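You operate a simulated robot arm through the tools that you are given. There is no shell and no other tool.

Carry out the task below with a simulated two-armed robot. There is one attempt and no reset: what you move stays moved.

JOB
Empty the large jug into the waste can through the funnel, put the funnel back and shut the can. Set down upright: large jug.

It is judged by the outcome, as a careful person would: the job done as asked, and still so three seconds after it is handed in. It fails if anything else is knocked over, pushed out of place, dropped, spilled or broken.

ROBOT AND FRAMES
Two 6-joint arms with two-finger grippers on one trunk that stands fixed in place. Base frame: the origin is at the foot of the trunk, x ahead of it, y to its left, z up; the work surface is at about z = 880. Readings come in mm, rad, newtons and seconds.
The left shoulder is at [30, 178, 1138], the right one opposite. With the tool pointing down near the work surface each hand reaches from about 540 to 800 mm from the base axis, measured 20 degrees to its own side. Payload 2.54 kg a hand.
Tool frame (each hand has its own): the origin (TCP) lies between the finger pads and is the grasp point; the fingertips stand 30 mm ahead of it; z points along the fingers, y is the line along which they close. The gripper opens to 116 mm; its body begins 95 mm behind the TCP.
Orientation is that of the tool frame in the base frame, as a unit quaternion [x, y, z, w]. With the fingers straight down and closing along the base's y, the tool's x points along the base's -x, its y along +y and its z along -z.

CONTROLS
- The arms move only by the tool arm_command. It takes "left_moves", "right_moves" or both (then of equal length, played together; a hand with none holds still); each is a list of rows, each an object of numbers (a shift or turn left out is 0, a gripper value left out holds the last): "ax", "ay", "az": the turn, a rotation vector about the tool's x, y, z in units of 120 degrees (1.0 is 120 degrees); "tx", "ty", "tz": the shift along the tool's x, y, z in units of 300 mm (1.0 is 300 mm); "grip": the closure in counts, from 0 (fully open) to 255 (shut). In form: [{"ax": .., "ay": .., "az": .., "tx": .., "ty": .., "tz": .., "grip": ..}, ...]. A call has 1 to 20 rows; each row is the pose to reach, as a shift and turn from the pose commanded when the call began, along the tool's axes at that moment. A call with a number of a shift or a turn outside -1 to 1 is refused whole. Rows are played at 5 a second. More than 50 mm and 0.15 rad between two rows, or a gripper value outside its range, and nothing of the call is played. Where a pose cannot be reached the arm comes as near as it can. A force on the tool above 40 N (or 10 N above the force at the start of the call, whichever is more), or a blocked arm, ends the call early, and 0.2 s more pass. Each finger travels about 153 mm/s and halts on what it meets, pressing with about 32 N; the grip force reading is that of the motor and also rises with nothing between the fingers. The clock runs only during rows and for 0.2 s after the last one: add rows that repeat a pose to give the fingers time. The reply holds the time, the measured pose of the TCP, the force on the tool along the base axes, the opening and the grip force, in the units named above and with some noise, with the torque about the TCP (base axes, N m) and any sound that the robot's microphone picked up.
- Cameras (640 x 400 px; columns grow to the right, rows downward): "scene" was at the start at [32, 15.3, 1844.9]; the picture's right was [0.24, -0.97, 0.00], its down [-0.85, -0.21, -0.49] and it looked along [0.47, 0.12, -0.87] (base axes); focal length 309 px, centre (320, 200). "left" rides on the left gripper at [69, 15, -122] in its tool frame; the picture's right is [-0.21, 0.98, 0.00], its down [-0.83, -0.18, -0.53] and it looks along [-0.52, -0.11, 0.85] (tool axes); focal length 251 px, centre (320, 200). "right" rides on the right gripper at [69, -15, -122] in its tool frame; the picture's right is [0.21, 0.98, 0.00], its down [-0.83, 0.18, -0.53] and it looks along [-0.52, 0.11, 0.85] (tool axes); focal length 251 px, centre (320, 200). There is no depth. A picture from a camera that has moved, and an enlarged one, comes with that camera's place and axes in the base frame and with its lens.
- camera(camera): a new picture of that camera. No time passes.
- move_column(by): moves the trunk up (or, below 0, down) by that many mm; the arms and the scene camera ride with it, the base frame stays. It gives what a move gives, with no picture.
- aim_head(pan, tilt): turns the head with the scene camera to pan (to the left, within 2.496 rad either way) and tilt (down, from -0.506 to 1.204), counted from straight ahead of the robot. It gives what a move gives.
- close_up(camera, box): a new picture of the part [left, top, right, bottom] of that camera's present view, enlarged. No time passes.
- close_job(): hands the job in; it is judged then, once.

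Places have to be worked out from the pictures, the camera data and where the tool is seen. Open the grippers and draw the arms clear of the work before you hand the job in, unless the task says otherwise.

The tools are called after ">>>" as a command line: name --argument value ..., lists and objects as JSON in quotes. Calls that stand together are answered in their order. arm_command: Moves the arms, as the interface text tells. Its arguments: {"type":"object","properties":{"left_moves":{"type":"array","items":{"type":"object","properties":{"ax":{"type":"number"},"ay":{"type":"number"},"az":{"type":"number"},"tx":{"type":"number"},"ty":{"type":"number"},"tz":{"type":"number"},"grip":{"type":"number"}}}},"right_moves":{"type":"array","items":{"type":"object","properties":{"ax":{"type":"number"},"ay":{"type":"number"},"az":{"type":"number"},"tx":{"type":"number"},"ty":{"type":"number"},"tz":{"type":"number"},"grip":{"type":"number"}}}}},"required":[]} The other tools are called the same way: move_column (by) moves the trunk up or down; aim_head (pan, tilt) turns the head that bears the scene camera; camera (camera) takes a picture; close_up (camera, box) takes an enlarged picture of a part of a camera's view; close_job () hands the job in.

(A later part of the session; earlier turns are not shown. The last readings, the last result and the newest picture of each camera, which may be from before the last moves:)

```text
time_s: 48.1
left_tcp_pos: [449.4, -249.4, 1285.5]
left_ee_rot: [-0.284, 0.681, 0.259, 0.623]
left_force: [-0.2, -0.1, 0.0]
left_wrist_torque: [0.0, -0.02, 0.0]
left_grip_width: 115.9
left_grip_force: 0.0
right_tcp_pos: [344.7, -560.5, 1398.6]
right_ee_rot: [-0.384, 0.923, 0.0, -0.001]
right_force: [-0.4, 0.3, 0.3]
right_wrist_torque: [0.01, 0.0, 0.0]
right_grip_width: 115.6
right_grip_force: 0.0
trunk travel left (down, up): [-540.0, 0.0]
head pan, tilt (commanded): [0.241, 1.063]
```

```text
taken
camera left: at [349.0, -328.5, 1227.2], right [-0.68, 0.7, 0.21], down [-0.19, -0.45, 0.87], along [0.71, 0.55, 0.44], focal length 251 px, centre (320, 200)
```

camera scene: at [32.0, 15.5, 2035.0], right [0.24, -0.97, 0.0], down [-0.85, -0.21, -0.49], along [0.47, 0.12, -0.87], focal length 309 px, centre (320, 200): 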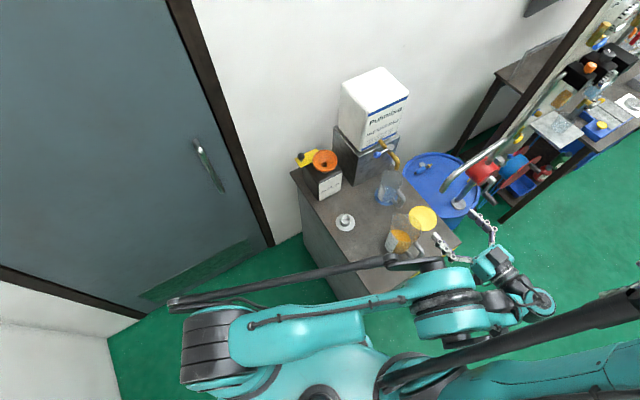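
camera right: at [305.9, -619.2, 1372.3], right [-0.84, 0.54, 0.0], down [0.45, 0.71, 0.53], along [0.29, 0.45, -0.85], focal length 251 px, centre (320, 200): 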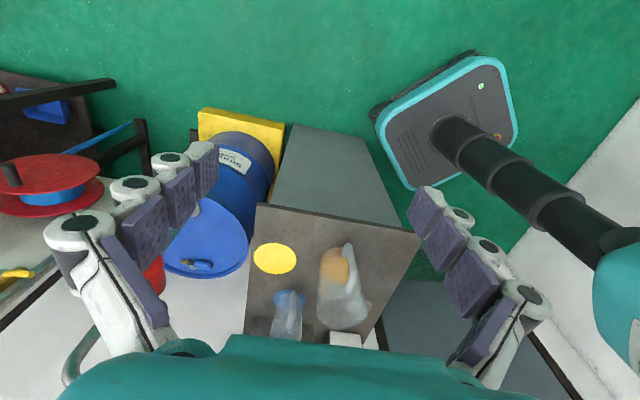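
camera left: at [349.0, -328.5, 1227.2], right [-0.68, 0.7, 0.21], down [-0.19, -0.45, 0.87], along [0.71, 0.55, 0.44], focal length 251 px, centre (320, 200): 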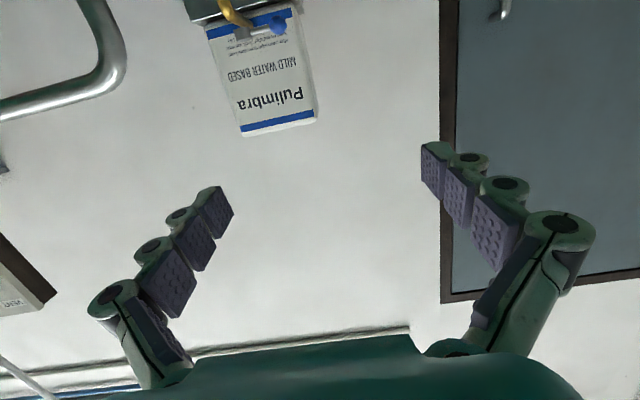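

The hand is at (449, -249, 1285), 5° below horizontal, in line with the jug's axis. I move the parked right hand further away, then lower the trunk partway so the hand comes straight down behind the handle.

>>> arm_command --right_moves '[{"tx": 0.12, "ty": -0.048}, {"tx": 0.24, "ty": -0.095}, {"tx": 0.36, "ty": -0.143}, {"tx": 0.471, "ty": -0.19}, {"tx": 0.471, "ty": -0.19}]'

>>> move_column --by -190

>>> camera --camera "scene"

>>> camera --camera "left"

>>> camera --camera "right"

```text
time_s: 49.3
left_tcp_pos: [449.7, -247.6, 1284.6]
left_ee_rot: [-0.284, 0.682, 0.259, 0.622]
left_force: [-0.3, 0.1, -0.4]
left_wrist_torque: [0.02, 0.05, 0.02]
left_grip_width: 116.1
left_grip_force: 0.0
right_tcp_pos: [284.6, -700.2, 1399.6]
right_ee_rot: [-0.383, 0.924, 0.0, -0.001]
right_force: [0.3, -0.3, -0.2]
right_wrist_torque: [-0.03, -0.01, 0.01]
right_grip_width: 116.2
right_grip_force: 0.1
trunk travel left (down, up): [-540.0, 0.0]
head pan, tilt (commanded): [0.241, 1.063]
```

```text
time_s: 51.4
left_tcp_pos: [449.2, -249.2, 1095.7]
left_ee_rot: [-0.284, 0.682, 0.259, 0.622]
left_force: [-0.6, 0.4, -0.1]
left_wrist_torque: [-0.01, 0.01, 0.02]
left_grip_width: 115.9
left_grip_force: 0.1
right_tcp_pos: [283.5, -701.4, 1208.1]
right_ee_rot: [-0.383, 0.924, 0.0, -0.001]
right_force: [0.1, -0.8, 0.6]
right_wrist_torque: [0.0, 0.04, -0.02]
right_grip_width: 116.2
right_grip_force: 0.0
trunk travel left (down, up): [-350.0, 190.0]
head pan, tilt (commanded): [0.241, 1.063]
```

```text
taken
camera scene: at [31.8, 15.1, 1845.1], right [0.24, -0.97, 0.0], down [-0.85, -0.21, -0.49], along [0.47, 0.12, -0.87], focal length 309 px, centre (320, 200)
```

scene: 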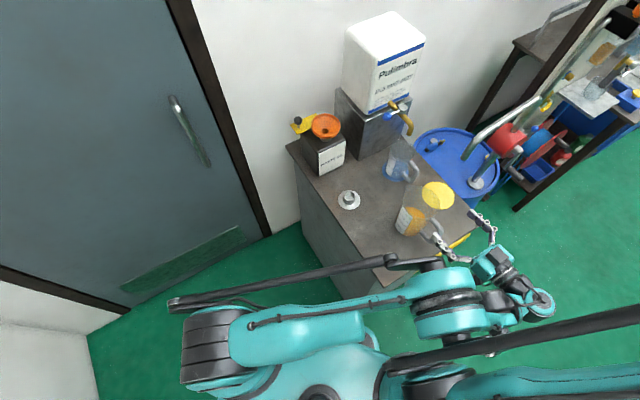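

```text
taken
camera left: at [349.0, -328.7, 1037.4], right [-0.68, 0.7, 0.21], down [-0.19, -0.45, 0.87], along [0.71, 0.55, 0.44], focal length 251 px, centre (320, 200)
```

left: 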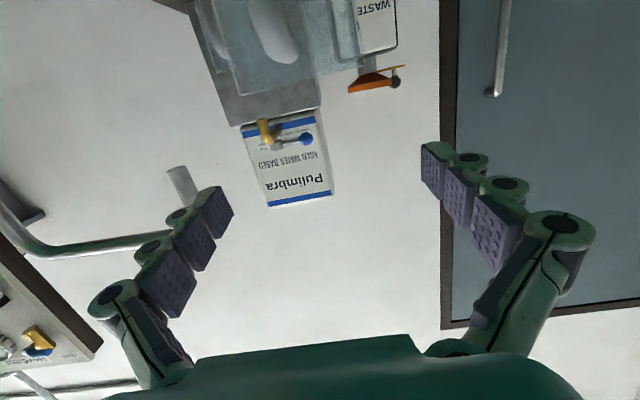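

```text
taken
camera right: at [245.8, -759.2, 1332.0], right [-0.84, 0.54, 0.0], down [0.45, 0.71, 0.53], along [0.29, 0.45, -0.85], focal length 251 px, centre (320, 200)
```

right: 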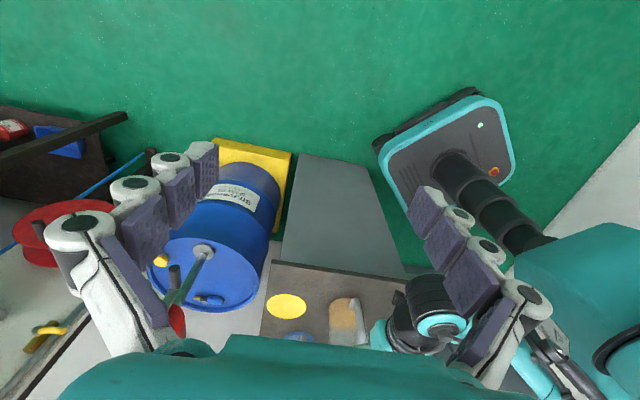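

The handle and jug rim are coming into view at the top of the left camera picture. I zoom in to check the sideways alignment.

>>> close_up --camera "left" --box '[180, 0, 420, 150]'

>>> close_up --camera "scene" --box '[370, 170, 530, 270]'

```text
2.67 times, centred on (300, 75) of left
camera zoom: at [349.0, -328.7, 1037.4], right [-0.68, 0.7, 0.21], down [-0.19, -0.45, 0.87], along [0.71, 0.55, 0.44], focal length 670 px, centre (373, 533)
```

zoom: 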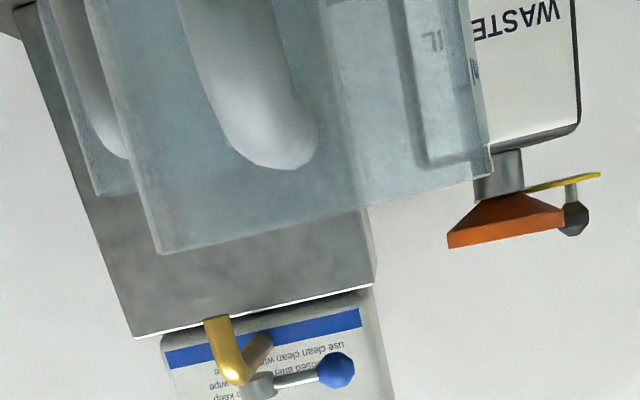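

```text
4.00 times, centred on (450, 220) of scene
camera zoom: at [31.8, 15.1, 1845.1], right [0.24, -0.97, 0.0], down [-0.85, -0.21, -0.49], along [0.47, 0.12, -0.87], focal length 1234 px, centre (-200, 120)
```

zoom: 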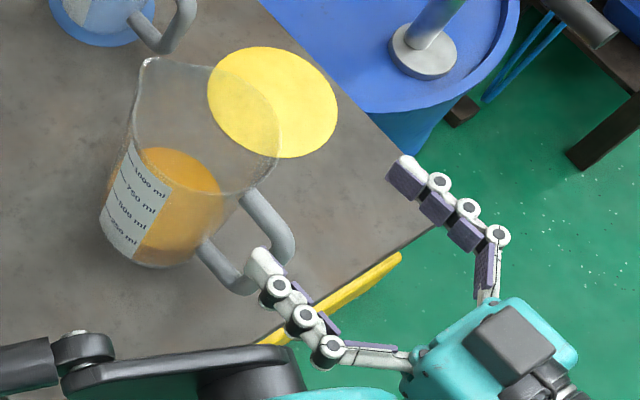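

The side view shows the rim at z≈1040 and the handle about 4 mm to the hand's minus-y side; it also confirms the funnel sits straight in the neck. I correct the 4 mm and lower the trunk 121 mm so the TCP reaches z≈975.

>>> arm_command --left_moves '[{"ty": -0.0133}, {"ty": -0.0133}]'

>>> move_column --by -121

>>> camera --camera "left"

>>> camera --camera "scene"

>>> close_up --camera "scene" --box '[370, 170, 530, 270]'

```text
time_s: 52.0
left_tcp_pos: [452.8, -252.1, 1094.9]
left_ee_rot: [-0.285, 0.682, 0.259, 0.621]
left_force: [-0.6, 0.2, 0.3]
left_wrist_torque: [0.01, 0.02, -0.01]
left_grip_width: 116.0
left_grip_force: 0.2
right_tcp_pos: [284.5, -699.3, 1209.6]
right_ee_rot: [-0.383, 0.924, 0.0, 0.0]
right_force: [0.0, -0.9, -0.9]
right_wrist_torque: [-0.03, 0.0, 0.02]
right_grip_width: 116.0
right_grip_force: 0.1
trunk travel left (down, up): [-350.0, 190.0]
head pan, tilt (commanded): [0.241, 1.063]
```

```text
time_s: 53.5
left_tcp_pos: [453.5, -251.6, 975.0]
left_ee_rot: [-0.284, 0.682, 0.259, 0.622]
left_force: [0.6, 0.7, 0.1]
left_wrist_torque: [0.0, 0.0, 0.01]
left_grip_width: 116.0
left_grip_force: 0.1
right_tcp_pos: [284.4, -699.6, 1087.0]
right_ee_rot: [-0.384, 0.923, -0.001, -0.001]
right_force: [0.1, 0.2, 0.1]
right_wrist_torque: [-0.02, 0.02, -0.02]
right_grip_width: 116.1
right_grip_force: 0.1
trunk travel left (down, up): [-229.0, 311.0]
head pan, tilt (commanded): [0.241, 1.063]
```

```text
taken
camera left: at [351.7, -331.6, 916.3], right [-0.68, 0.7, 0.21], down [-0.19, -0.45, 0.87], along [0.71, 0.55, 0.44], focal length 251 px, centre (320, 200)
```

left: 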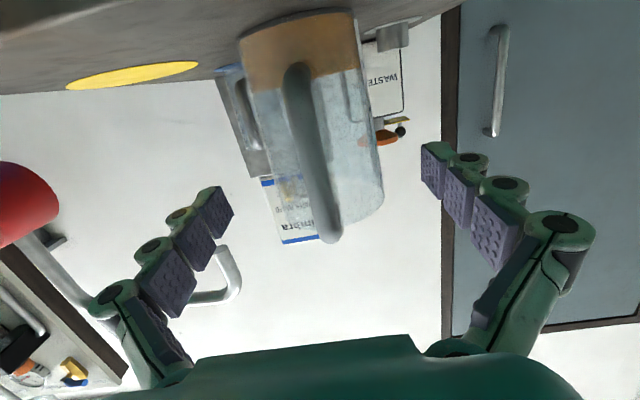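

```text
taken
camera scene: at [31.7, 15.1, 1724.1], right [0.24, -0.97, 0.0], down [-0.85, -0.21, -0.49], along [0.47, 0.12, -0.87], focal length 309 px, centre (320, 200)
```

scene: 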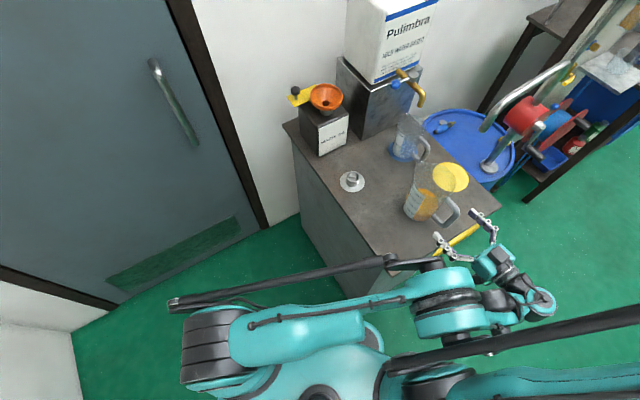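

```text
4.00 times, centred on (450, 220) of scene
camera zoom: at [31.7, 15.1, 1724.1], right [0.24, -0.97, 0.0], down [-0.85, -0.21, -0.49], along [0.47, 0.12, -0.87], focal length 1234 px, centre (-200, 120)
```

zoom: 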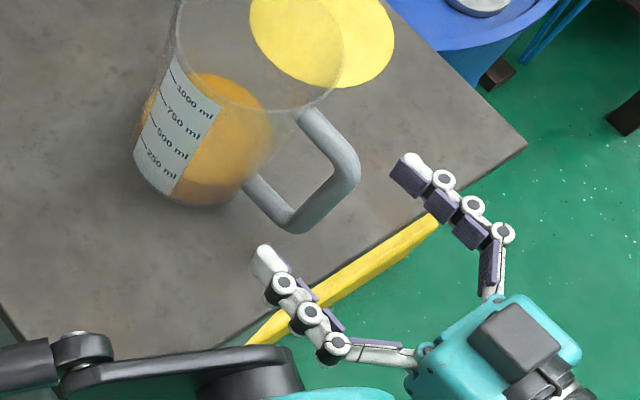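

The hand is now directly behind the jug with the handle between the fingers, aligned to within about 1-2 mm. I advance 80 mm horizontally with the gripper fully open and check.

>>> arm_command --left_moves '[{"tz": 0.05, "tx": -0.0044}, {"tz": 0.1, "tx": -0.0088}, {"tz": 0.15, "tx": -0.0131}, {"tz": 0.19, "tx": -0.0166}, {"tz": 0.23, "tx": -0.0201}, {"tz": 0.2657, "tx": -0.0233}, {"tz": 0.2657, "tx": -0.0233}]'

>>> camera --camera "left"

>>> close_up --camera "scene" --box '[370, 170, 530, 270]'

```text
time_s: 55.1
left_tcp_pos: [508.0, -196.3, 974.1]
left_ee_rot: [-0.283, 0.683, 0.259, 0.622]
left_force: [0.2, -0.2, 0.9]
left_wrist_torque: [0.0, -0.01, -0.01]
left_grip_width: 116.0
left_grip_force: 0.0
right_tcp_pos: [284.6, -700.7, 1087.3]
right_ee_rot: [-0.383, 0.924, 0.0, -0.001]
right_force: [-0.6, 0.5, 0.5]
right_wrist_torque: [0.0, 0.0, -0.01]
right_grip_width: 115.9
right_grip_force: 0.1
trunk travel left (down, up): [-229.0, 311.0]
head pan, tilt (commanded): [0.241, 1.063]
```

```text
taken
camera left: at [408.5, -275.0, 915.8], right [-0.68, 0.7, 0.21], down [-0.19, -0.45, 0.87], along [0.71, 0.55, 0.44], focal length 251 px, centre (320, 200)
```

left: 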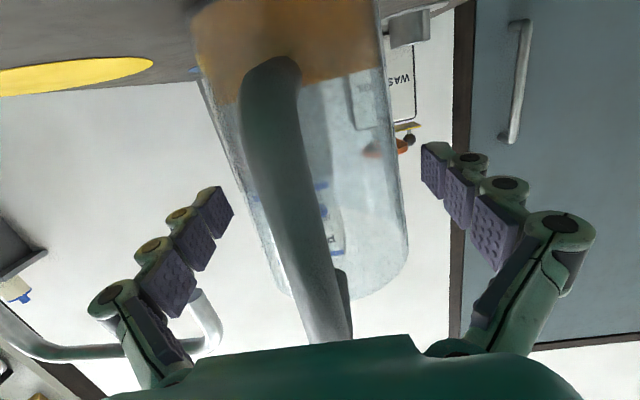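

```text
4.00 times, centred on (450, 220) of scene
camera zoom: at [31.8, 14.8, 1723.9], right [0.24, -0.97, 0.0], down [-0.85, -0.21, -0.49], along [0.47, 0.12, -0.87], focal length 1234 px, centre (-200, 120)
```

zoom: 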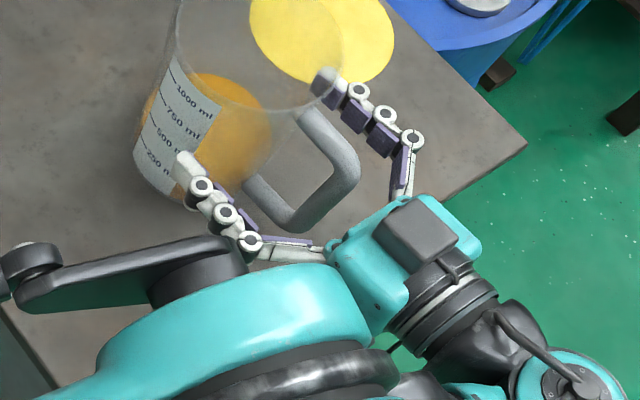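

The jug body is between the fingers with about 4-6 mm clearance on each side, and the palm still has about 20 mm to the handle. I advance the last 14 mm and correct 1 mm sideways.

>>> arm_command --left_moves '[{"tz": 0.016, "tx": -0.0014, "ty": -0.004}, {"tz": 0.032, "tx": -0.0028, "ty": -0.004}, {"tz": 0.0465, "tx": -0.0041, "ty": -0.004}, {"tz": 0.0465, "tx": -0.0041, "ty": -0.004}]'

>>> camera --camera "left"

>>> close_up --camera "scene" --box '[390, 170, 490, 232]'

```text
time_s: 56.1
left_tcp_pos: [519.3, -187.1, 973.2]
left_ee_rot: [-0.284, 0.683, 0.259, 0.622]
left_force: [0.5, -0.6, -0.8]
left_wrist_torque: [-0.02, 0.0, -0.01]
left_grip_width: 116.1
left_grip_force: 0.0
right_tcp_pos: [283.7, -700.0, 1087.8]
right_ee_rot: [-0.384, 0.923, 0.0, -0.001]
right_force: [0.2, -0.1, 0.8]
right_wrist_torque: [0.02, -0.01, -0.01]
right_grip_width: 115.7
right_grip_force: 0.1
trunk travel left (down, up): [-229.0, 311.0]
head pan, tilt (commanded): [0.241, 1.063]
```

```text
taken
camera left: at [419.0, -266.0, 915.7], right [-0.68, 0.7, 0.21], down [-0.19, -0.45, 0.87], along [0.71, 0.55, 0.44], focal length 251 px, centre (320, 200)
```

left: 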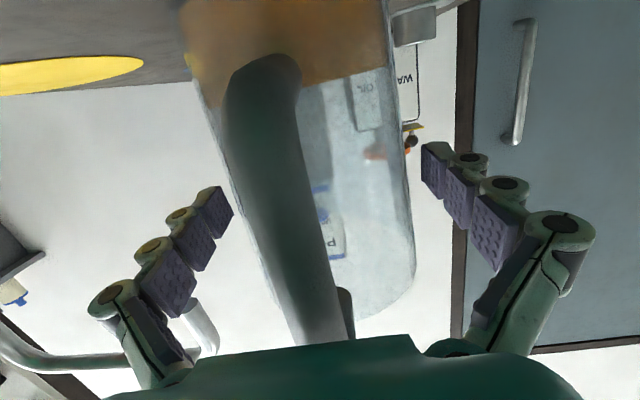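

```text
6.40 times, centred on (440, 201) of scene
camera zoom: at [31.8, 14.9, 1723.9], right [0.24, -0.97, 0.0], down [-0.85, -0.21, -0.49], along [0.47, 0.12, -0.87], focal length 1975 px, centre (-448, 194)
```

zoom: 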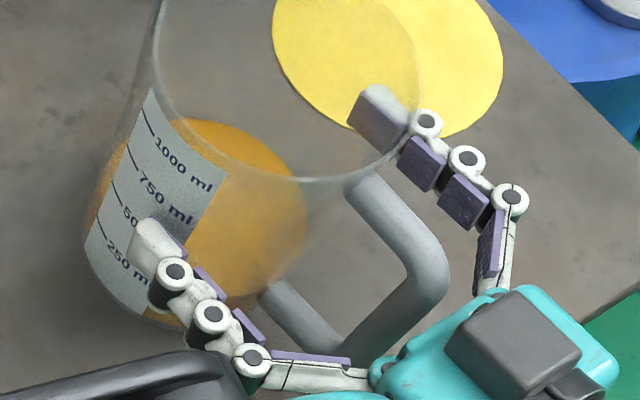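

The fingers straddle the body with the palm just behind the handle. I close the gripper on the jug.

>>> arm_command --left_moves '[{"grip": 60}, {"grip": 120}, {"grip": 160}, {"grip": 160}, {"grip": 160}]'

>>> camera --camera "left"

>>> close_up --camera "scene" --box '[390, 170, 490, 232]'

```text
time_s: 57.3
left_tcp_pos: [519.3, -186.3, 974.2]
left_ee_rot: [-0.284, 0.683, 0.259, 0.621]
left_force: [0.0, -0.6, 3.8]
left_wrist_torque: [0.13, 0.04, 0.0]
left_grip_width: 99.2
left_grip_force: 32.2
right_tcp_pos: [284.0, -701.0, 1087.9]
right_ee_rot: [-0.384, 0.923, -0.001, -0.001]
right_force: [-0.2, 0.0, 0.0]
right_wrist_torque: [0.0, -0.01, -0.02]
right_grip_width: 116.1
right_grip_force: 0.0
trunk travel left (down, up): [-229.0, 311.0]
head pan, tilt (commanded): [0.241, 1.063]
```

```text
taken
camera left: at [418.8, -266.1, 915.8], right [-0.68, 0.7, 0.21], down [-0.19, -0.45, 0.87], along [0.71, 0.55, 0.44], focal length 251 px, centre (320, 200)
```

left: 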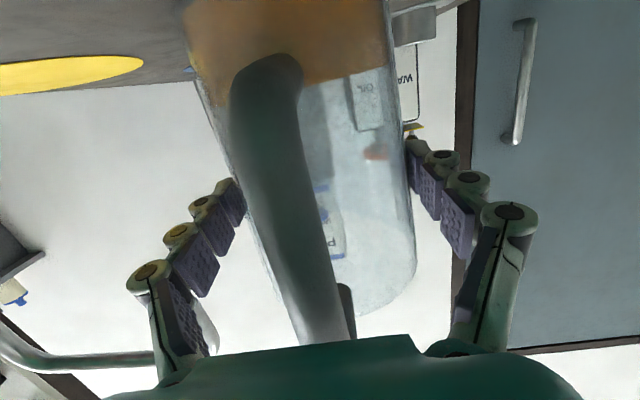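

```text
6.40 times, centred on (440, 201) of scene
camera zoom: at [31.7, 14.9, 1724.0], right [0.24, -0.97, 0.0], down [-0.85, -0.21, -0.49], along [0.47, 0.12, -0.87], focal length 1975 px, centre (-448, 194)
```

zoom: 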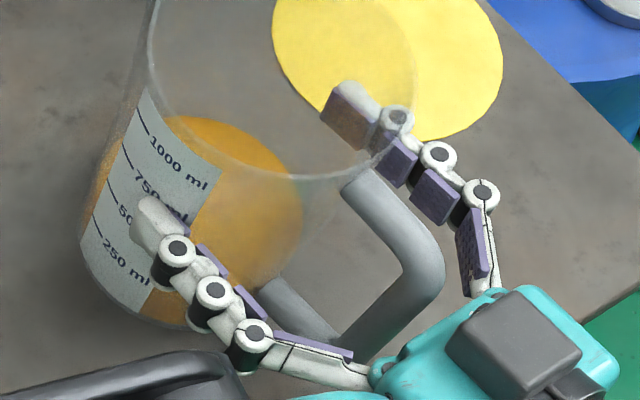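

The jug is gripped (99 mm, 32 N). I lift by 25 mm with the trunk as a test of weight and slip.

>>> move_column --by 25

>>> camera --camera "left"

>>> close_up --camera "scene" --box '[380, 160, 492, 230]'

```text
time_s: 58.0
left_tcp_pos: [520.0, -186.3, 998.5]
left_ee_rot: [-0.283, 0.683, 0.259, 0.622]
left_force: [-0.7, 0.5, -1.0]
left_wrist_torque: [0.01, 0.04, -0.01]
left_grip_width: 99.2
left_grip_force: 32.4
right_tcp_pos: [284.9, -701.3, 1113.1]
right_ee_rot: [-0.384, 0.923, 0.0, 0.0]
right_force: [0.8, -1.2, 0.3]
right_wrist_torque: [0.0, -0.02, 0.0]
right_grip_width: 116.2
right_grip_force: 0.1
trunk travel left (down, up): [-254.0, 286.0]
head pan, tilt (commanded): [0.241, 1.063]
```

```text
taken
camera left: at [419.2, -266.4, 940.3], right [-0.68, 0.7, 0.21], down [-0.19, -0.45, 0.87], along [0.71, 0.55, 0.44], focal length 251 px, centre (320, 200)
```

left: 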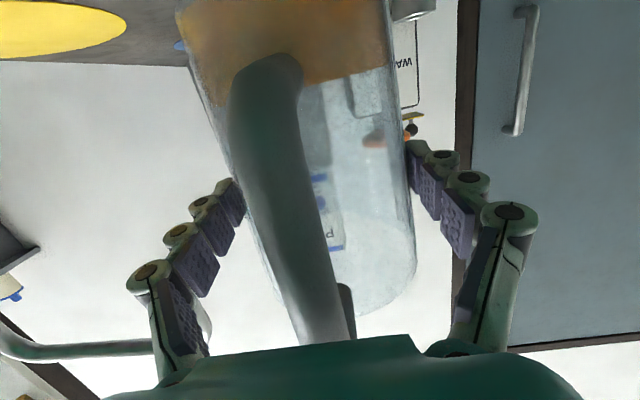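

```text
5.71 times, centred on (436, 195) of scene
camera zoom: at [32.5, 14.3, 1748.9], right [0.24, -0.97, 0.0], down [-0.85, -0.21, -0.49], along [0.47, 0.12, -0.87], focal length 1763 px, centre (-343, 229)
```

zoom: 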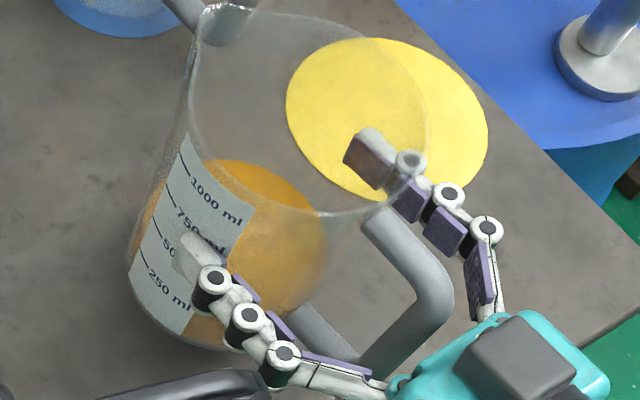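

The jug lifts cleanly with no slip. I raise it the rest of the way with the trunk (286 mm), which brings its base to about z 1190.

>>> move_column --by 286

>>> camera --camera "left"

>>> camera --camera "scene"

```text
time_s: 60.9
left_tcp_pos: [518.6, -186.6, 1284.8]
left_ee_rot: [-0.284, 0.683, 0.259, 0.621]
left_force: [-0.3, 0.2, -2.0]
left_wrist_torque: [-0.01, -0.01, -0.02]
left_grip_width: 98.8
left_grip_force: 31.8
right_tcp_pos: [283.9, -700.2, 1397.9]
right_ee_rot: [-0.384, 0.923, 0.0, 0.0]
right_force: [0.2, 0.5, 0.1]
right_wrist_torque: [0.01, -0.01, -0.04]
right_grip_width: 116.1
right_grip_force: 0.2
trunk travel left (down, up): [-540.0, 0.0]
head pan, tilt (commanded): [0.241, 1.063]
```

```text
taken
camera left: at [419.1, -266.2, 1226.4], right [-0.68, 0.7, 0.21], down [-0.19, -0.45, 0.87], along [0.71, 0.55, 0.44], focal length 251 px, centre (320, 200)
```

left: 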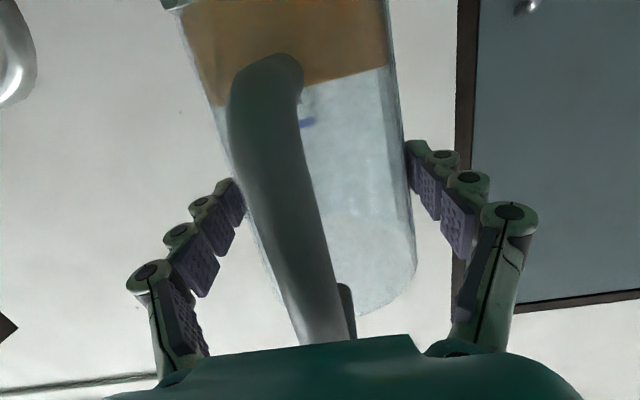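

```text
taken
camera scene: at [32.2, 14.7, 2034.8], right [0.24, -0.97, 0.0], down [-0.85, -0.21, -0.49], along [0.47, 0.12, -0.87], focal length 309 px, centre (320, 200)
```

scene: 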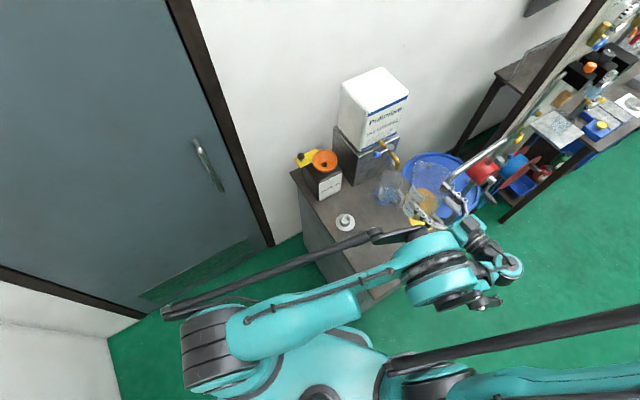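

The jug is held steady. I carry it slowly and upright at this height toward the can, to about (604, 51), staying clear of the tap and barrel.

>>> arm_command --left_moves '[{"tx": -0.0013, "ty": 0.0072, "tz": 0.0151}, {"tx": -0.004, "ty": 0.0216, "tz": 0.0454}, {"tx": -0.0086, "ty": 0.0467, "tz": 0.0984}, {"tx": -0.0139, "ty": 0.0755, "tz": 0.159}, {"tx": -0.0199, "ty": 0.1078, "tz": 0.2271}, {"tx": -0.0258, "ty": 0.1402, "tz": 0.2952}, {"tx": -0.0318, "ty": 0.1725, "tz": 0.3634}, {"tx": -0.0377, "ty": 0.2049, "tz": 0.4315}, {"tx": -0.0437, "ty": 0.2372, "tz": 0.4996}, {"tx": -0.049, "ty": 0.266, "tz": 0.5602}, {"tx": -0.0543, "ty": 0.2947, "tz": 0.6207}, {"tx": -0.0589, "ty": 0.3199, "tz": 0.6737}, {"tx": -0.0629, "ty": 0.3414, "tz": 0.7192}, {"tx": -0.0652, "ty": 0.354, "tz": 0.7456}, {"tx": -0.0662, "ty": 0.3594, "tz": 0.757}, {"tx": -0.0662, "ty": 0.3594, "tz": 0.757}]'

>>> camera --camera "scene"

>>> camera --camera "left"

```text
time_s: 64.3
left_tcp_pos: [604.8, 51.0, 1283.6]
left_ee_rot: [-0.286, 0.683, 0.26, 0.62]
left_force: [-0.5, 0.4, -0.9]
left_wrist_torque: [-0.01, 0.04, 0.01]
left_grip_width: 99.1
left_grip_force: 32.3
right_tcp_pos: [283.4, -699.5, 1398.2]
right_ee_rot: [-0.384, 0.923, 0.0, -0.001]
right_force: [0.7, -0.3, -0.5]
right_wrist_torque: [-0.01, 0.02, 0.01]
right_grip_width: 115.9
right_grip_force: 0.1
trunk travel left (down, up): [-540.0, 0.0]
head pan, tilt (commanded): [0.241, 1.063]
```

```text
taken
camera scene: at [32.2, 14.9, 2034.9], right [0.24, -0.97, 0.0], down [-0.85, -0.21, -0.49], along [0.47, 0.12, -0.87], focal length 309 px, centre (320, 200)
```

scene: 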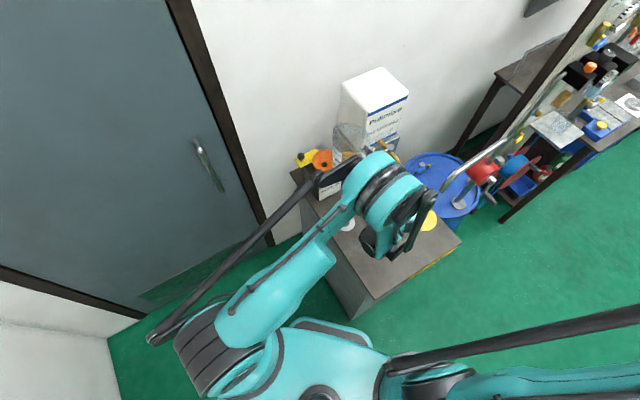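

```text
taken
camera left: at [504.6, -29.0, 1226.0], right [-0.68, 0.7, 0.21], down [-0.19, -0.45, 0.87], along [0.71, 0.55, 0.44], focal length 251 px, centre (320, 200)
```

left: 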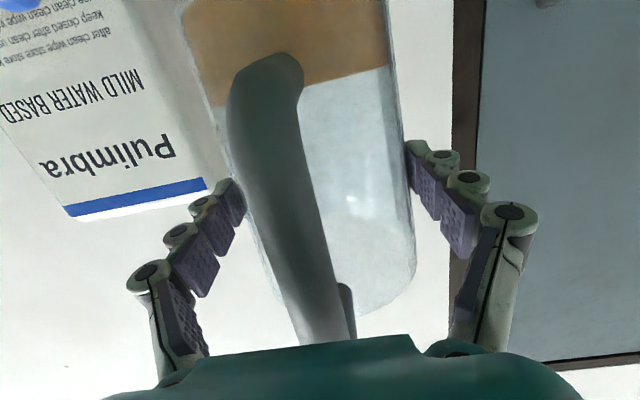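

The jug is upright near the can; the elbow blocks part of the scene view. I bring the right hand round on the right side so that its camera can watch the funnel and spout during the pour, in two moves.

>>> arm_command --right_moves '[{"tx": -0.13, "ty": 0.018, "tz": 0.032}, {"tx": -0.26, "ty": 0.036, "tz": 0.065}, {"tx": -0.39, "ty": 0.054, "tz": 0.097}, {"tx": -0.52, "ty": 0.071, "tz": 0.13}, {"tx": -0.65, "ty": 0.089, "tz": 0.162}, {"tx": -0.78, "ty": 0.107, "tz": 0.195}, {"tx": -0.912, "ty": 0.125, "tz": 0.227}, {"tx": -0.912, "ty": 0.125, "tz": 0.227}]'

>>> arm_command --right_moves '[{"tx": -0.12, "ty": 0.022, "tz": 0.021, "az": -0.024}, {"tx": -0.24, "ty": 0.044, "tz": 0.042, "az": -0.048}, {"tx": -0.36, "ty": 0.066, "tz": 0.063, "az": -0.071}, {"tx": -0.48, "ty": 0.089, "tz": 0.084, "az": -0.095}, {"tx": -0.6, "ty": 0.111, "tz": 0.105, "az": -0.119}, {"tx": -0.72, "ty": 0.133, "tz": 0.126, "az": -0.143}, {"tx": -0.84, "ty": 0.155, "tz": 0.147, "az": -0.167}, {"tx": -0.955, "ty": 0.177, "tz": 0.167, "az": -0.19}, {"tx": -0.955, "ty": 0.177, "tz": 0.167, "az": -0.19}]'

>>> arm_command --right_moves '[{"ay": -0.055}, {"ay": -0.11}, {"ay": -0.167}, {"ay": -0.167}]'

>>> camera --camera "right"

>>> camera --camera "scene"

```text
time_s: 66.1
left_tcp_pos: [602.3, 49.2, 1284.6]
left_ee_rot: [-0.285, 0.682, 0.26, 0.621]
left_force: [-0.2, -0.5, -0.2]
left_wrist_torque: [-0.03, -0.01, 0.0]
left_grip_width: 99.2
left_grip_force: 32.2
right_tcp_pos: [448.4, -480.5, 1328.5]
right_ee_rot: [-0.383, 0.924, 0.0, -0.001]
right_force: [-0.2, 0.7, -0.5]
right_wrist_torque: [0.01, -0.02, 0.01]
right_grip_width: 116.1
right_grip_force: 0.1
trunk travel left (down, up): [-540.0, 0.0]
head pan, tilt (commanded): [0.241, 1.063]
```

```text
time_s: 68.1
left_tcp_pos: [603.6, 49.7, 1284.6]
left_ee_rot: [-0.284, 0.682, 0.26, 0.622]
left_force: [-0.9, -0.9, -0.9]
left_wrist_torque: [-0.02, -0.01, 0.04]
left_grip_width: 99.1
left_grip_force: 31.6
right_tcp_pos: [613.7, -238.5, 1279.2]
right_ee_rot: [-0.559, 0.829, -0.001, -0.001]
right_force: [-0.5, -0.4, 0.0]
right_wrist_torque: [0.02, -0.03, 0.01]
right_grip_width: 116.1
right_grip_force: 0.0
trunk travel left (down, up): [-540.0, 0.0]
head pan, tilt (commanded): [0.241, 1.063]
```

```text
time_s: 69.1
left_tcp_pos: [605.0, 50.8, 1283.4]
left_ee_rot: [-0.285, 0.682, 0.26, 0.621]
left_force: [0.5, 0.5, -0.4]
left_wrist_torque: [-0.01, -0.06, -0.03]
left_grip_width: 98.8
left_grip_force: 31.3
right_tcp_pos: [615.7, -237.9, 1279.4]
right_ee_rot: [-0.55, 0.817, 0.096, 0.144]
right_force: [-0.2, 0.6, 0.6]
right_wrist_torque: [-0.02, 0.06, -0.02]
right_grip_width: 115.9
right_grip_force: 0.0
trunk travel left (down, up): [-540.0, 0.0]
head pan, tilt (commanded): [0.241, 1.063]
```

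```text
taken
camera right: at [588.9, -342.8, 1371.7], right [-0.98, 0.18, -0.07], down [0.06, 0.62, 0.78], along [0.19, 0.77, -0.62], focal length 251 px, centre (320, 200)
```

right: 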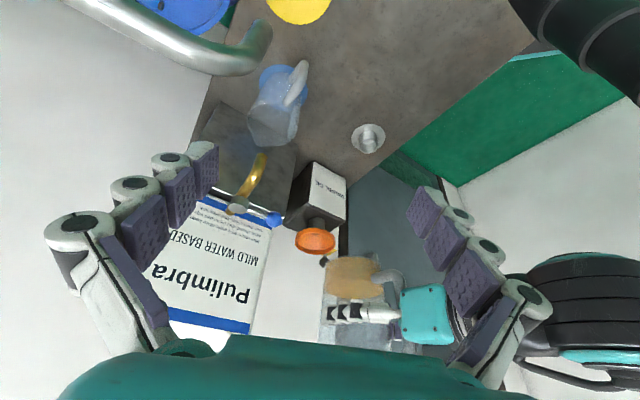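

```text
taken
camera scene: at [32.3, 15.6, 2034.9], right [0.24, -0.97, 0.0], down [-0.85, -0.21, -0.49], along [0.47, 0.12, -0.87], focal length 309 px, centre (320, 200)
```

scene: 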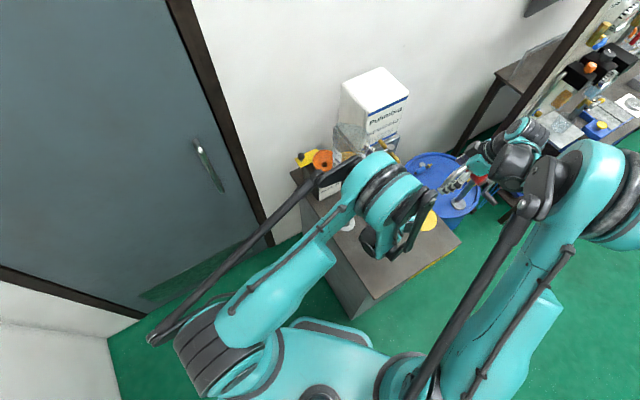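

The right camera now shows both the jug and the funnel from the side (upside down). I zoom in to read the liquid level and the geometry.

>>> close_up --camera "right" --box '[280, 220, 440, 320]'

>>> close_up --camera "right" --box '[280, 250, 440, 350]'

```text
4.00 times, centred on (360, 270) of right
camera zoom: at [588.9, -342.8, 1371.7], right [-0.98, 0.18, -0.07], down [0.06, 0.62, 0.78], along [0.19, 0.77, -0.62], focal length 1006 px, centre (160, -80)
```

zoom: 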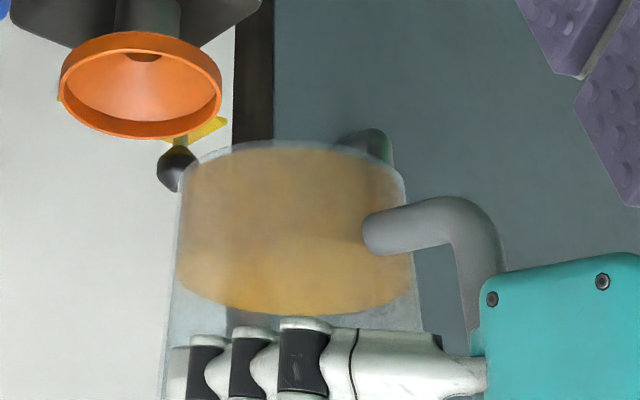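

```text
4.00 times, centred on (360, 300) of right
camera zoom: at [588.9, -342.8, 1371.7], right [-0.98, 0.18, -0.07], down [0.06, 0.62, 0.78], along [0.19, 0.77, -0.62], focal length 1006 px, centre (160, -200)
```

zoom: 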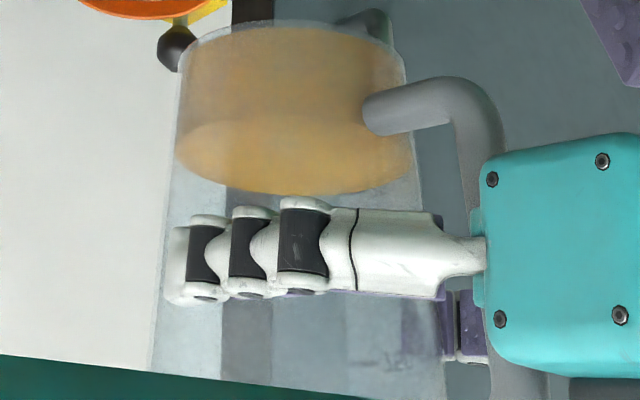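

Geometry: lip about 71 mm ahead of the axis and 66 mm above the grip, funnel rim at (717, 164, 1086). I tilt the jug slowly to 40° (below the pouring angle of about 55°) while lowering it so the lip ends about 40 mm above the funnel's near half.

>>> arm_command --left_moves '[{"ay": 0.0208, "tx": 0.0302, "tz": 0.0085}, {"ay": 0.0417, "tx": 0.0604, "tz": 0.0171}, {"ay": 0.0625, "tx": 0.0905, "tz": 0.0256}, {"ay": 0.0833, "tx": 0.1207, "tz": 0.0341}, {"ay": 0.1042, "tx": 0.1509, "tz": 0.0427}, {"ay": 0.125, "tx": 0.1811, "tz": 0.0512}, {"ay": 0.1458, "tx": 0.2112, "tz": 0.0597}, {"ay": 0.1667, "tx": 0.2414, "tz": 0.0682}, {"ay": 0.1875, "tx": 0.2716, "tz": 0.0768}, {"ay": 0.2083, "tx": 0.3018, "tz": 0.0853}, {"ay": 0.2292, "tx": 0.3319, "tz": 0.0938}, {"ay": 0.25, "tx": 0.3621, "tz": 0.1024}, {"ay": 0.2708, "tx": 0.3923, "tz": 0.1109}, {"ay": 0.2917, "tx": 0.4225, "tz": 0.1194}, {"ay": 0.3125, "tx": 0.4526, "tz": 0.128}, {"ay": 0.3333, "tx": 0.4828, "tz": 0.1365}, {"ay": 0.3333, "tx": 0.4828, "tz": 0.1365}]'

>>> camera --camera "right"

>>> camera --camera "scene"

>>> camera --camera "left"

```text
time_s: 72.7
left_tcp_pos: [621.4, 71.5, 1134.2]
left_ee_rot: [-0.355, 0.854, 0.146, 0.351]
left_force: [0.4, 0.1, -1.9]
left_wrist_torque: [0.0, -0.01, 0.02]
left_grip_width: 98.9
left_grip_force: 32.4
right_tcp_pos: [614.7, -239.6, 1279.3]
right_ee_rot: [-0.55, 0.817, 0.097, 0.144]
right_force: [-0.7, -0.2, 0.2]
right_wrist_torque: [0.0, 0.0, -0.02]
right_grip_width: 116.0
right_grip_force: 0.0
trunk travel left (down, up): [-540.0, 0.0]
head pan, tilt (commanded): [0.241, 1.063]
```

```text
taken
camera right: at [588.7, -343.3, 1371.7], right [-0.98, 0.18, -0.07], down [0.06, 0.62, 0.78], along [0.19, 0.76, -0.62], focal length 251 px, centre (320, 200)
```

right: 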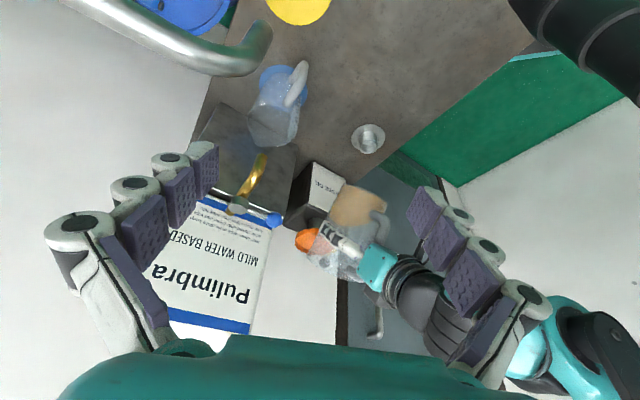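

```text
taken
camera scene: at [32.0, 14.8, 2034.9], right [0.24, -0.97, 0.0], down [-0.85, -0.21, -0.49], along [0.47, 0.12, -0.87], focal length 309 px, centre (320, 200)
```

scene: 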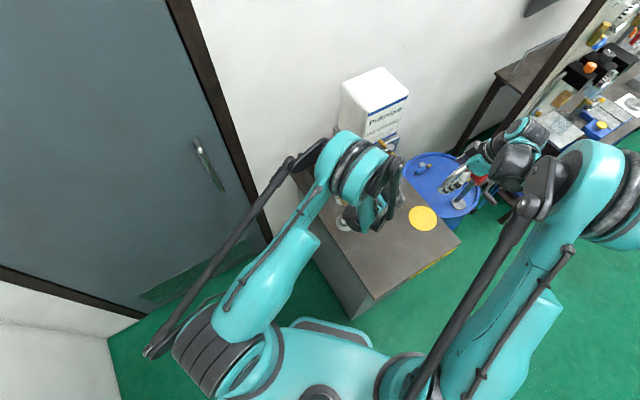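

```text
taken
camera left: at [517.7, -13.8, 1173.1], right [-0.59, 0.8, 0.15], down [0.28, 0.02, 0.96], along [0.76, 0.6, -0.23], focal length 251 px, centre (320, 200)
```

left: 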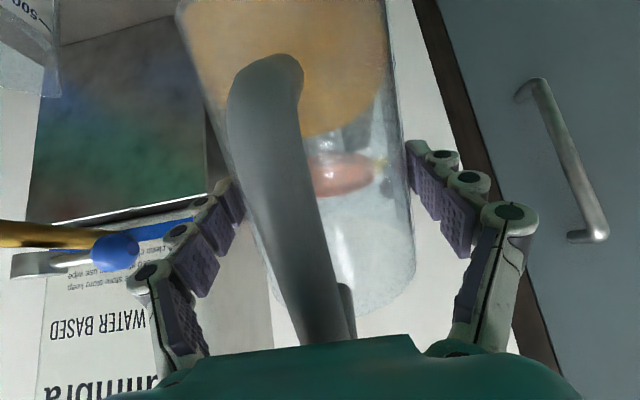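

The jug is tilted 40°, still not pouring. I zoom the right camera on the lip and funnel.

>>> close_up --camera "right" --box '[272, 180, 400, 260]'

>>> close_up --camera "right" --box '[280, 215, 360, 265]'

>>> close_up --camera "left" --box '[200, 60, 440, 310]'

```text
5.00 times, centred on (336, 220) of right
camera zoom: at [588.7, -343.3, 1371.7], right [-0.98, 0.18, -0.07], down [0.06, 0.62, 0.78], along [0.19, 0.76, -0.62], focal length 1257 px, centre (240, 100)
```

zoom: 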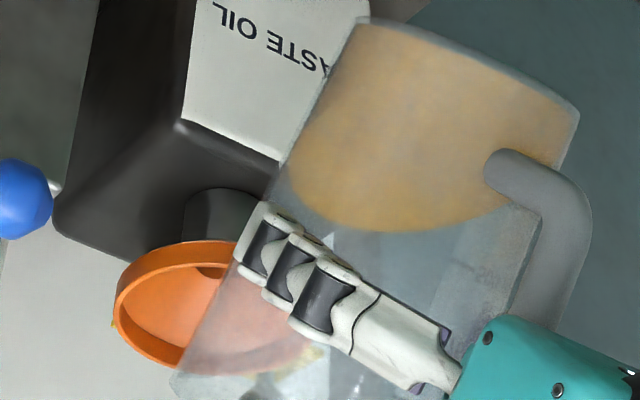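

```text
8.00 times, centred on (320, 240) of right
camera zoom: at [588.7, -343.3, 1371.7], right [-0.98, 0.18, -0.07], down [0.06, 0.62, 0.78], along [0.19, 0.76, -0.62], focal length 2012 px, centre (320, -120)
```

zoom: 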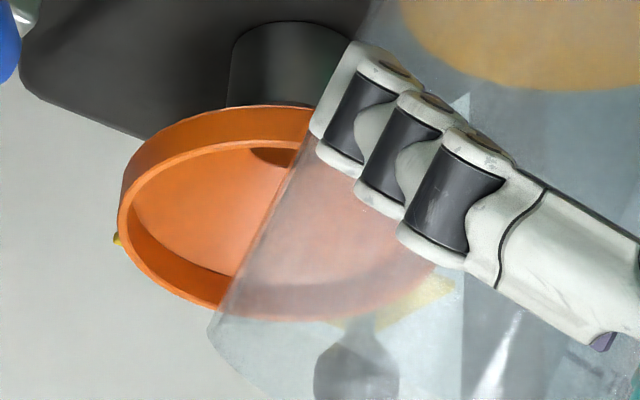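

```text
1.60 times, centred on (320, 185) of left
camera zoom: at [517.7, -13.8, 1173.1], right [-0.59, 0.8, 0.15], down [0.28, 0.02, 0.96], along [0.76, 0.6, -0.23], focal length 402 px, centre (320, 224)
```

zoom: 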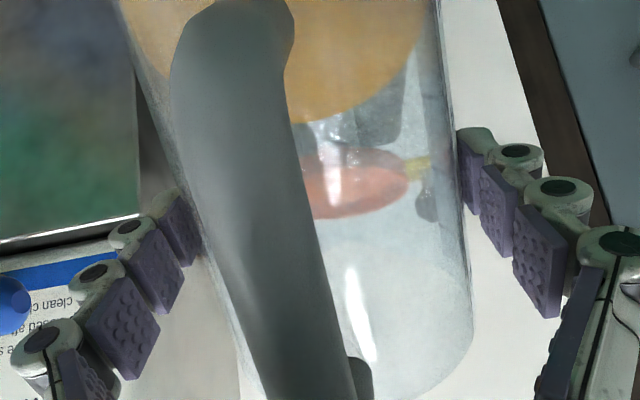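

From the earlier pictures the spout tip is 91 mm ahead of and 66 mm above the TCP, so the lip is now at about e1≈602 with z≈1126, over the near half of the funnel. I tilt on to 50° while bringing the lip to its pouring spot, about 27 mm above the rim.

>>> arm_command --left_moves '[{"ay": 0.0083, "tx": -0.0036, "ty": -0.0007, "tz": 0.0007}, {"ay": 0.0167, "tx": -0.0071, "ty": -0.0013, "tz": 0.0013}, {"ay": 0.025, "tx": -0.0107, "ty": -0.002, "tz": 0.002}, {"ay": 0.0333, "tx": -0.0142, "ty": -0.0027, "tz": 0.0026}, {"ay": 0.0417, "tx": -0.0178, "ty": -0.0034, "tz": 0.0033}, {"ay": 0.05, "tx": -0.0214, "ty": -0.004, "tz": 0.004}, {"ay": 0.0583, "tx": -0.0249, "ty": -0.0047, "tz": 0.0046}, {"ay": 0.0667, "tx": -0.0285, "ty": -0.0054, "tz": 0.0053}, {"ay": 0.075, "tx": -0.032, "ty": -0.006, "tz": 0.0059}, {"ay": 0.0833, "tx": -0.0356, "ty": -0.0067, "tz": 0.0066}, {"ay": 0.0833, "tx": -0.0356, "ty": -0.0067, "tz": 0.0066}]'

>>> close_up --camera "right" --box '[272, 180, 400, 260]'

>>> camera --camera "left"

>>> close_up --camera "scene" --box '[280, 120, 408, 200]'

```text
time_s: 75.1
left_tcp_pos: [630.3, 75.1, 1141.7]
left_ee_rot: [-0.367, 0.881, 0.115, 0.275]
left_force: [-0.6, 0.0, -1.2]
left_wrist_torque: [0.0, 0.0, 0.0]
left_grip_width: 98.8
left_grip_force: 31.9
right_tcp_pos: [614.7, -239.0, 1280.1]
right_ee_rot: [-0.55, 0.817, 0.097, 0.143]
right_force: [0.0, -0.2, -0.6]
right_wrist_torque: [0.01, -0.01, 0.01]
right_grip_width: 116.1
right_grip_force: 0.1
trunk travel left (down, up): [-540.0, 0.0]
head pan, tilt (commanded): [0.241, 1.063]
```

```text
5.00 times, centred on (336, 220) of right
camera zoom: at [588.9, -343.2, 1371.6], right [-0.98, 0.18, -0.07], down [0.06, 0.62, 0.78], along [0.19, 0.76, -0.62], focal length 1257 px, centre (240, 100)
```

zoom: 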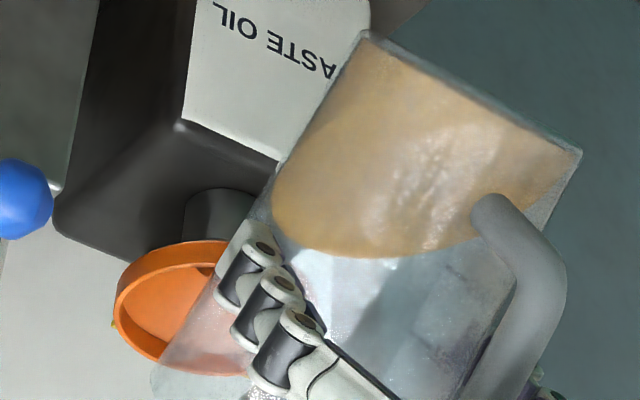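

```text
taken
camera left: at [531.7, -2.6, 1202.1], right [-0.57, 0.81, 0.12], down [0.39, 0.14, 0.91], along [0.72, 0.56, -0.4], focal length 251 px, centre (320, 200)
```

left: 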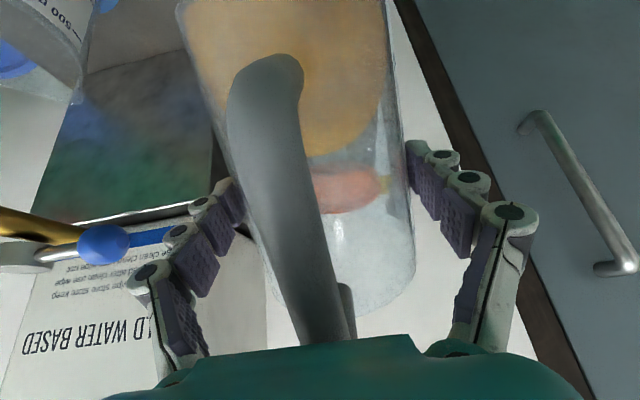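

```text
5.00 times, centred on (344, 160) of scene
camera zoom: at [32.3, 15.0, 2034.9], right [0.24, -0.97, 0.0], down [-0.85, -0.21, -0.49], along [0.47, 0.12, -0.87], focal length 1543 px, centre (200, 400)
```

zoom: 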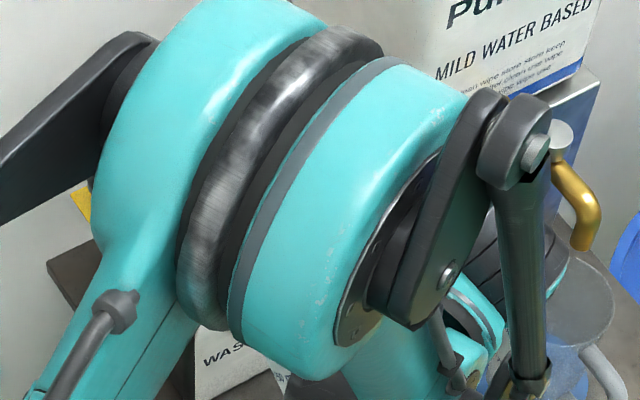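

No liquid has left the jug yet at 50°. I continue to 56° at half a degree per row, pivoting about the lip, to catch the onset of the stream.

>>> arm_command --left_moves '[{"ay": 0.0042, "tx": -0.0025, "tz": -0.0022}, {"ay": 0.0083, "tx": -0.005, "tz": -0.0043}, {"ay": 0.0125, "tx": -0.0075, "tz": -0.0064}, {"ay": 0.0167, "tx": -0.01, "tz": -0.0085}, {"ay": 0.0208, "tx": -0.0126, "tz": -0.0106}, {"ay": 0.025, "tx": -0.0151, "tz": -0.0126}, {"ay": 0.0292, "tx": -0.0177, "tz": -0.0146}, {"ay": 0.0333, "tx": -0.0203, "tz": -0.0166}, {"ay": 0.0375, "tx": -0.0229, "tz": -0.0186}, {"ay": 0.0417, "tx": -0.0255, "tz": -0.0205}, {"ay": 0.0458, "tx": -0.0282, "tz": -0.0224}, {"ay": 0.05, "tx": -0.0308, "tz": -0.0243}]'

>>> close_up --camera "right" --box '[272, 180, 400, 260]'

>>> camera --camera "left"

```text
time_s: 77.7
left_tcp_pos: [633.1, 78.8, 1151.8]
left_ee_rot: [-0.372, 0.895, 0.095, 0.228]
left_force: [-0.4, 0.4, -0.8]
left_wrist_torque: [0.0, -0.02, -0.02]
left_grip_width: 98.9
left_grip_force: 32.1
right_tcp_pos: [615.4, -239.6, 1279.2]
right_ee_rot: [-0.55, 0.817, 0.098, 0.144]
right_force: [0.0, 0.5, -0.1]
right_wrist_torque: [0.04, 0.03, -0.02]
right_grip_width: 116.0
right_grip_force: 0.1
trunk travel left (down, up): [-540.0, 0.0]
head pan, tilt (commanded): [0.241, 1.063]
```

```text
5.00 times, centred on (336, 220) of right
camera zoom: at [588.9, -343.0, 1371.7], right [-0.98, 0.18, -0.07], down [0.06, 0.62, 0.78], along [0.19, 0.76, -0.62], focal length 1257 px, centre (240, 100)
```

zoom: 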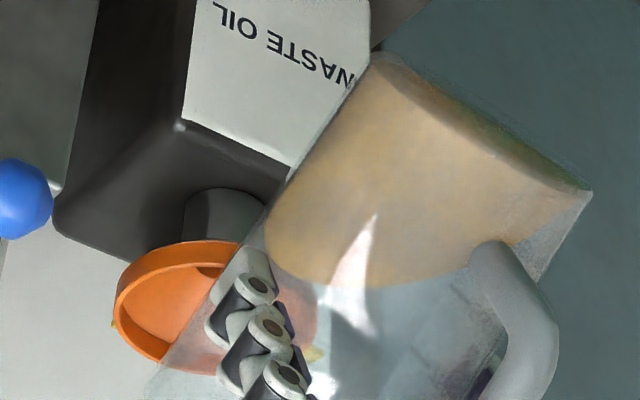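

```text
taken
camera left: at [538.8, 5.1, 1226.1], right [-0.56, 0.82, 0.1], down [0.46, 0.2, 0.86], along [0.69, 0.53, -0.49], focal length 251 px, centre (320, 200)
```

left: 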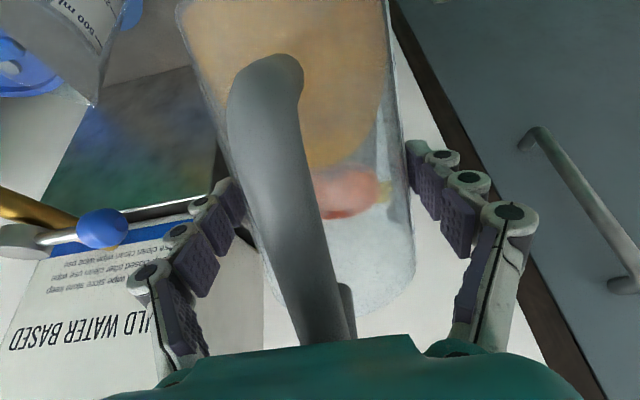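

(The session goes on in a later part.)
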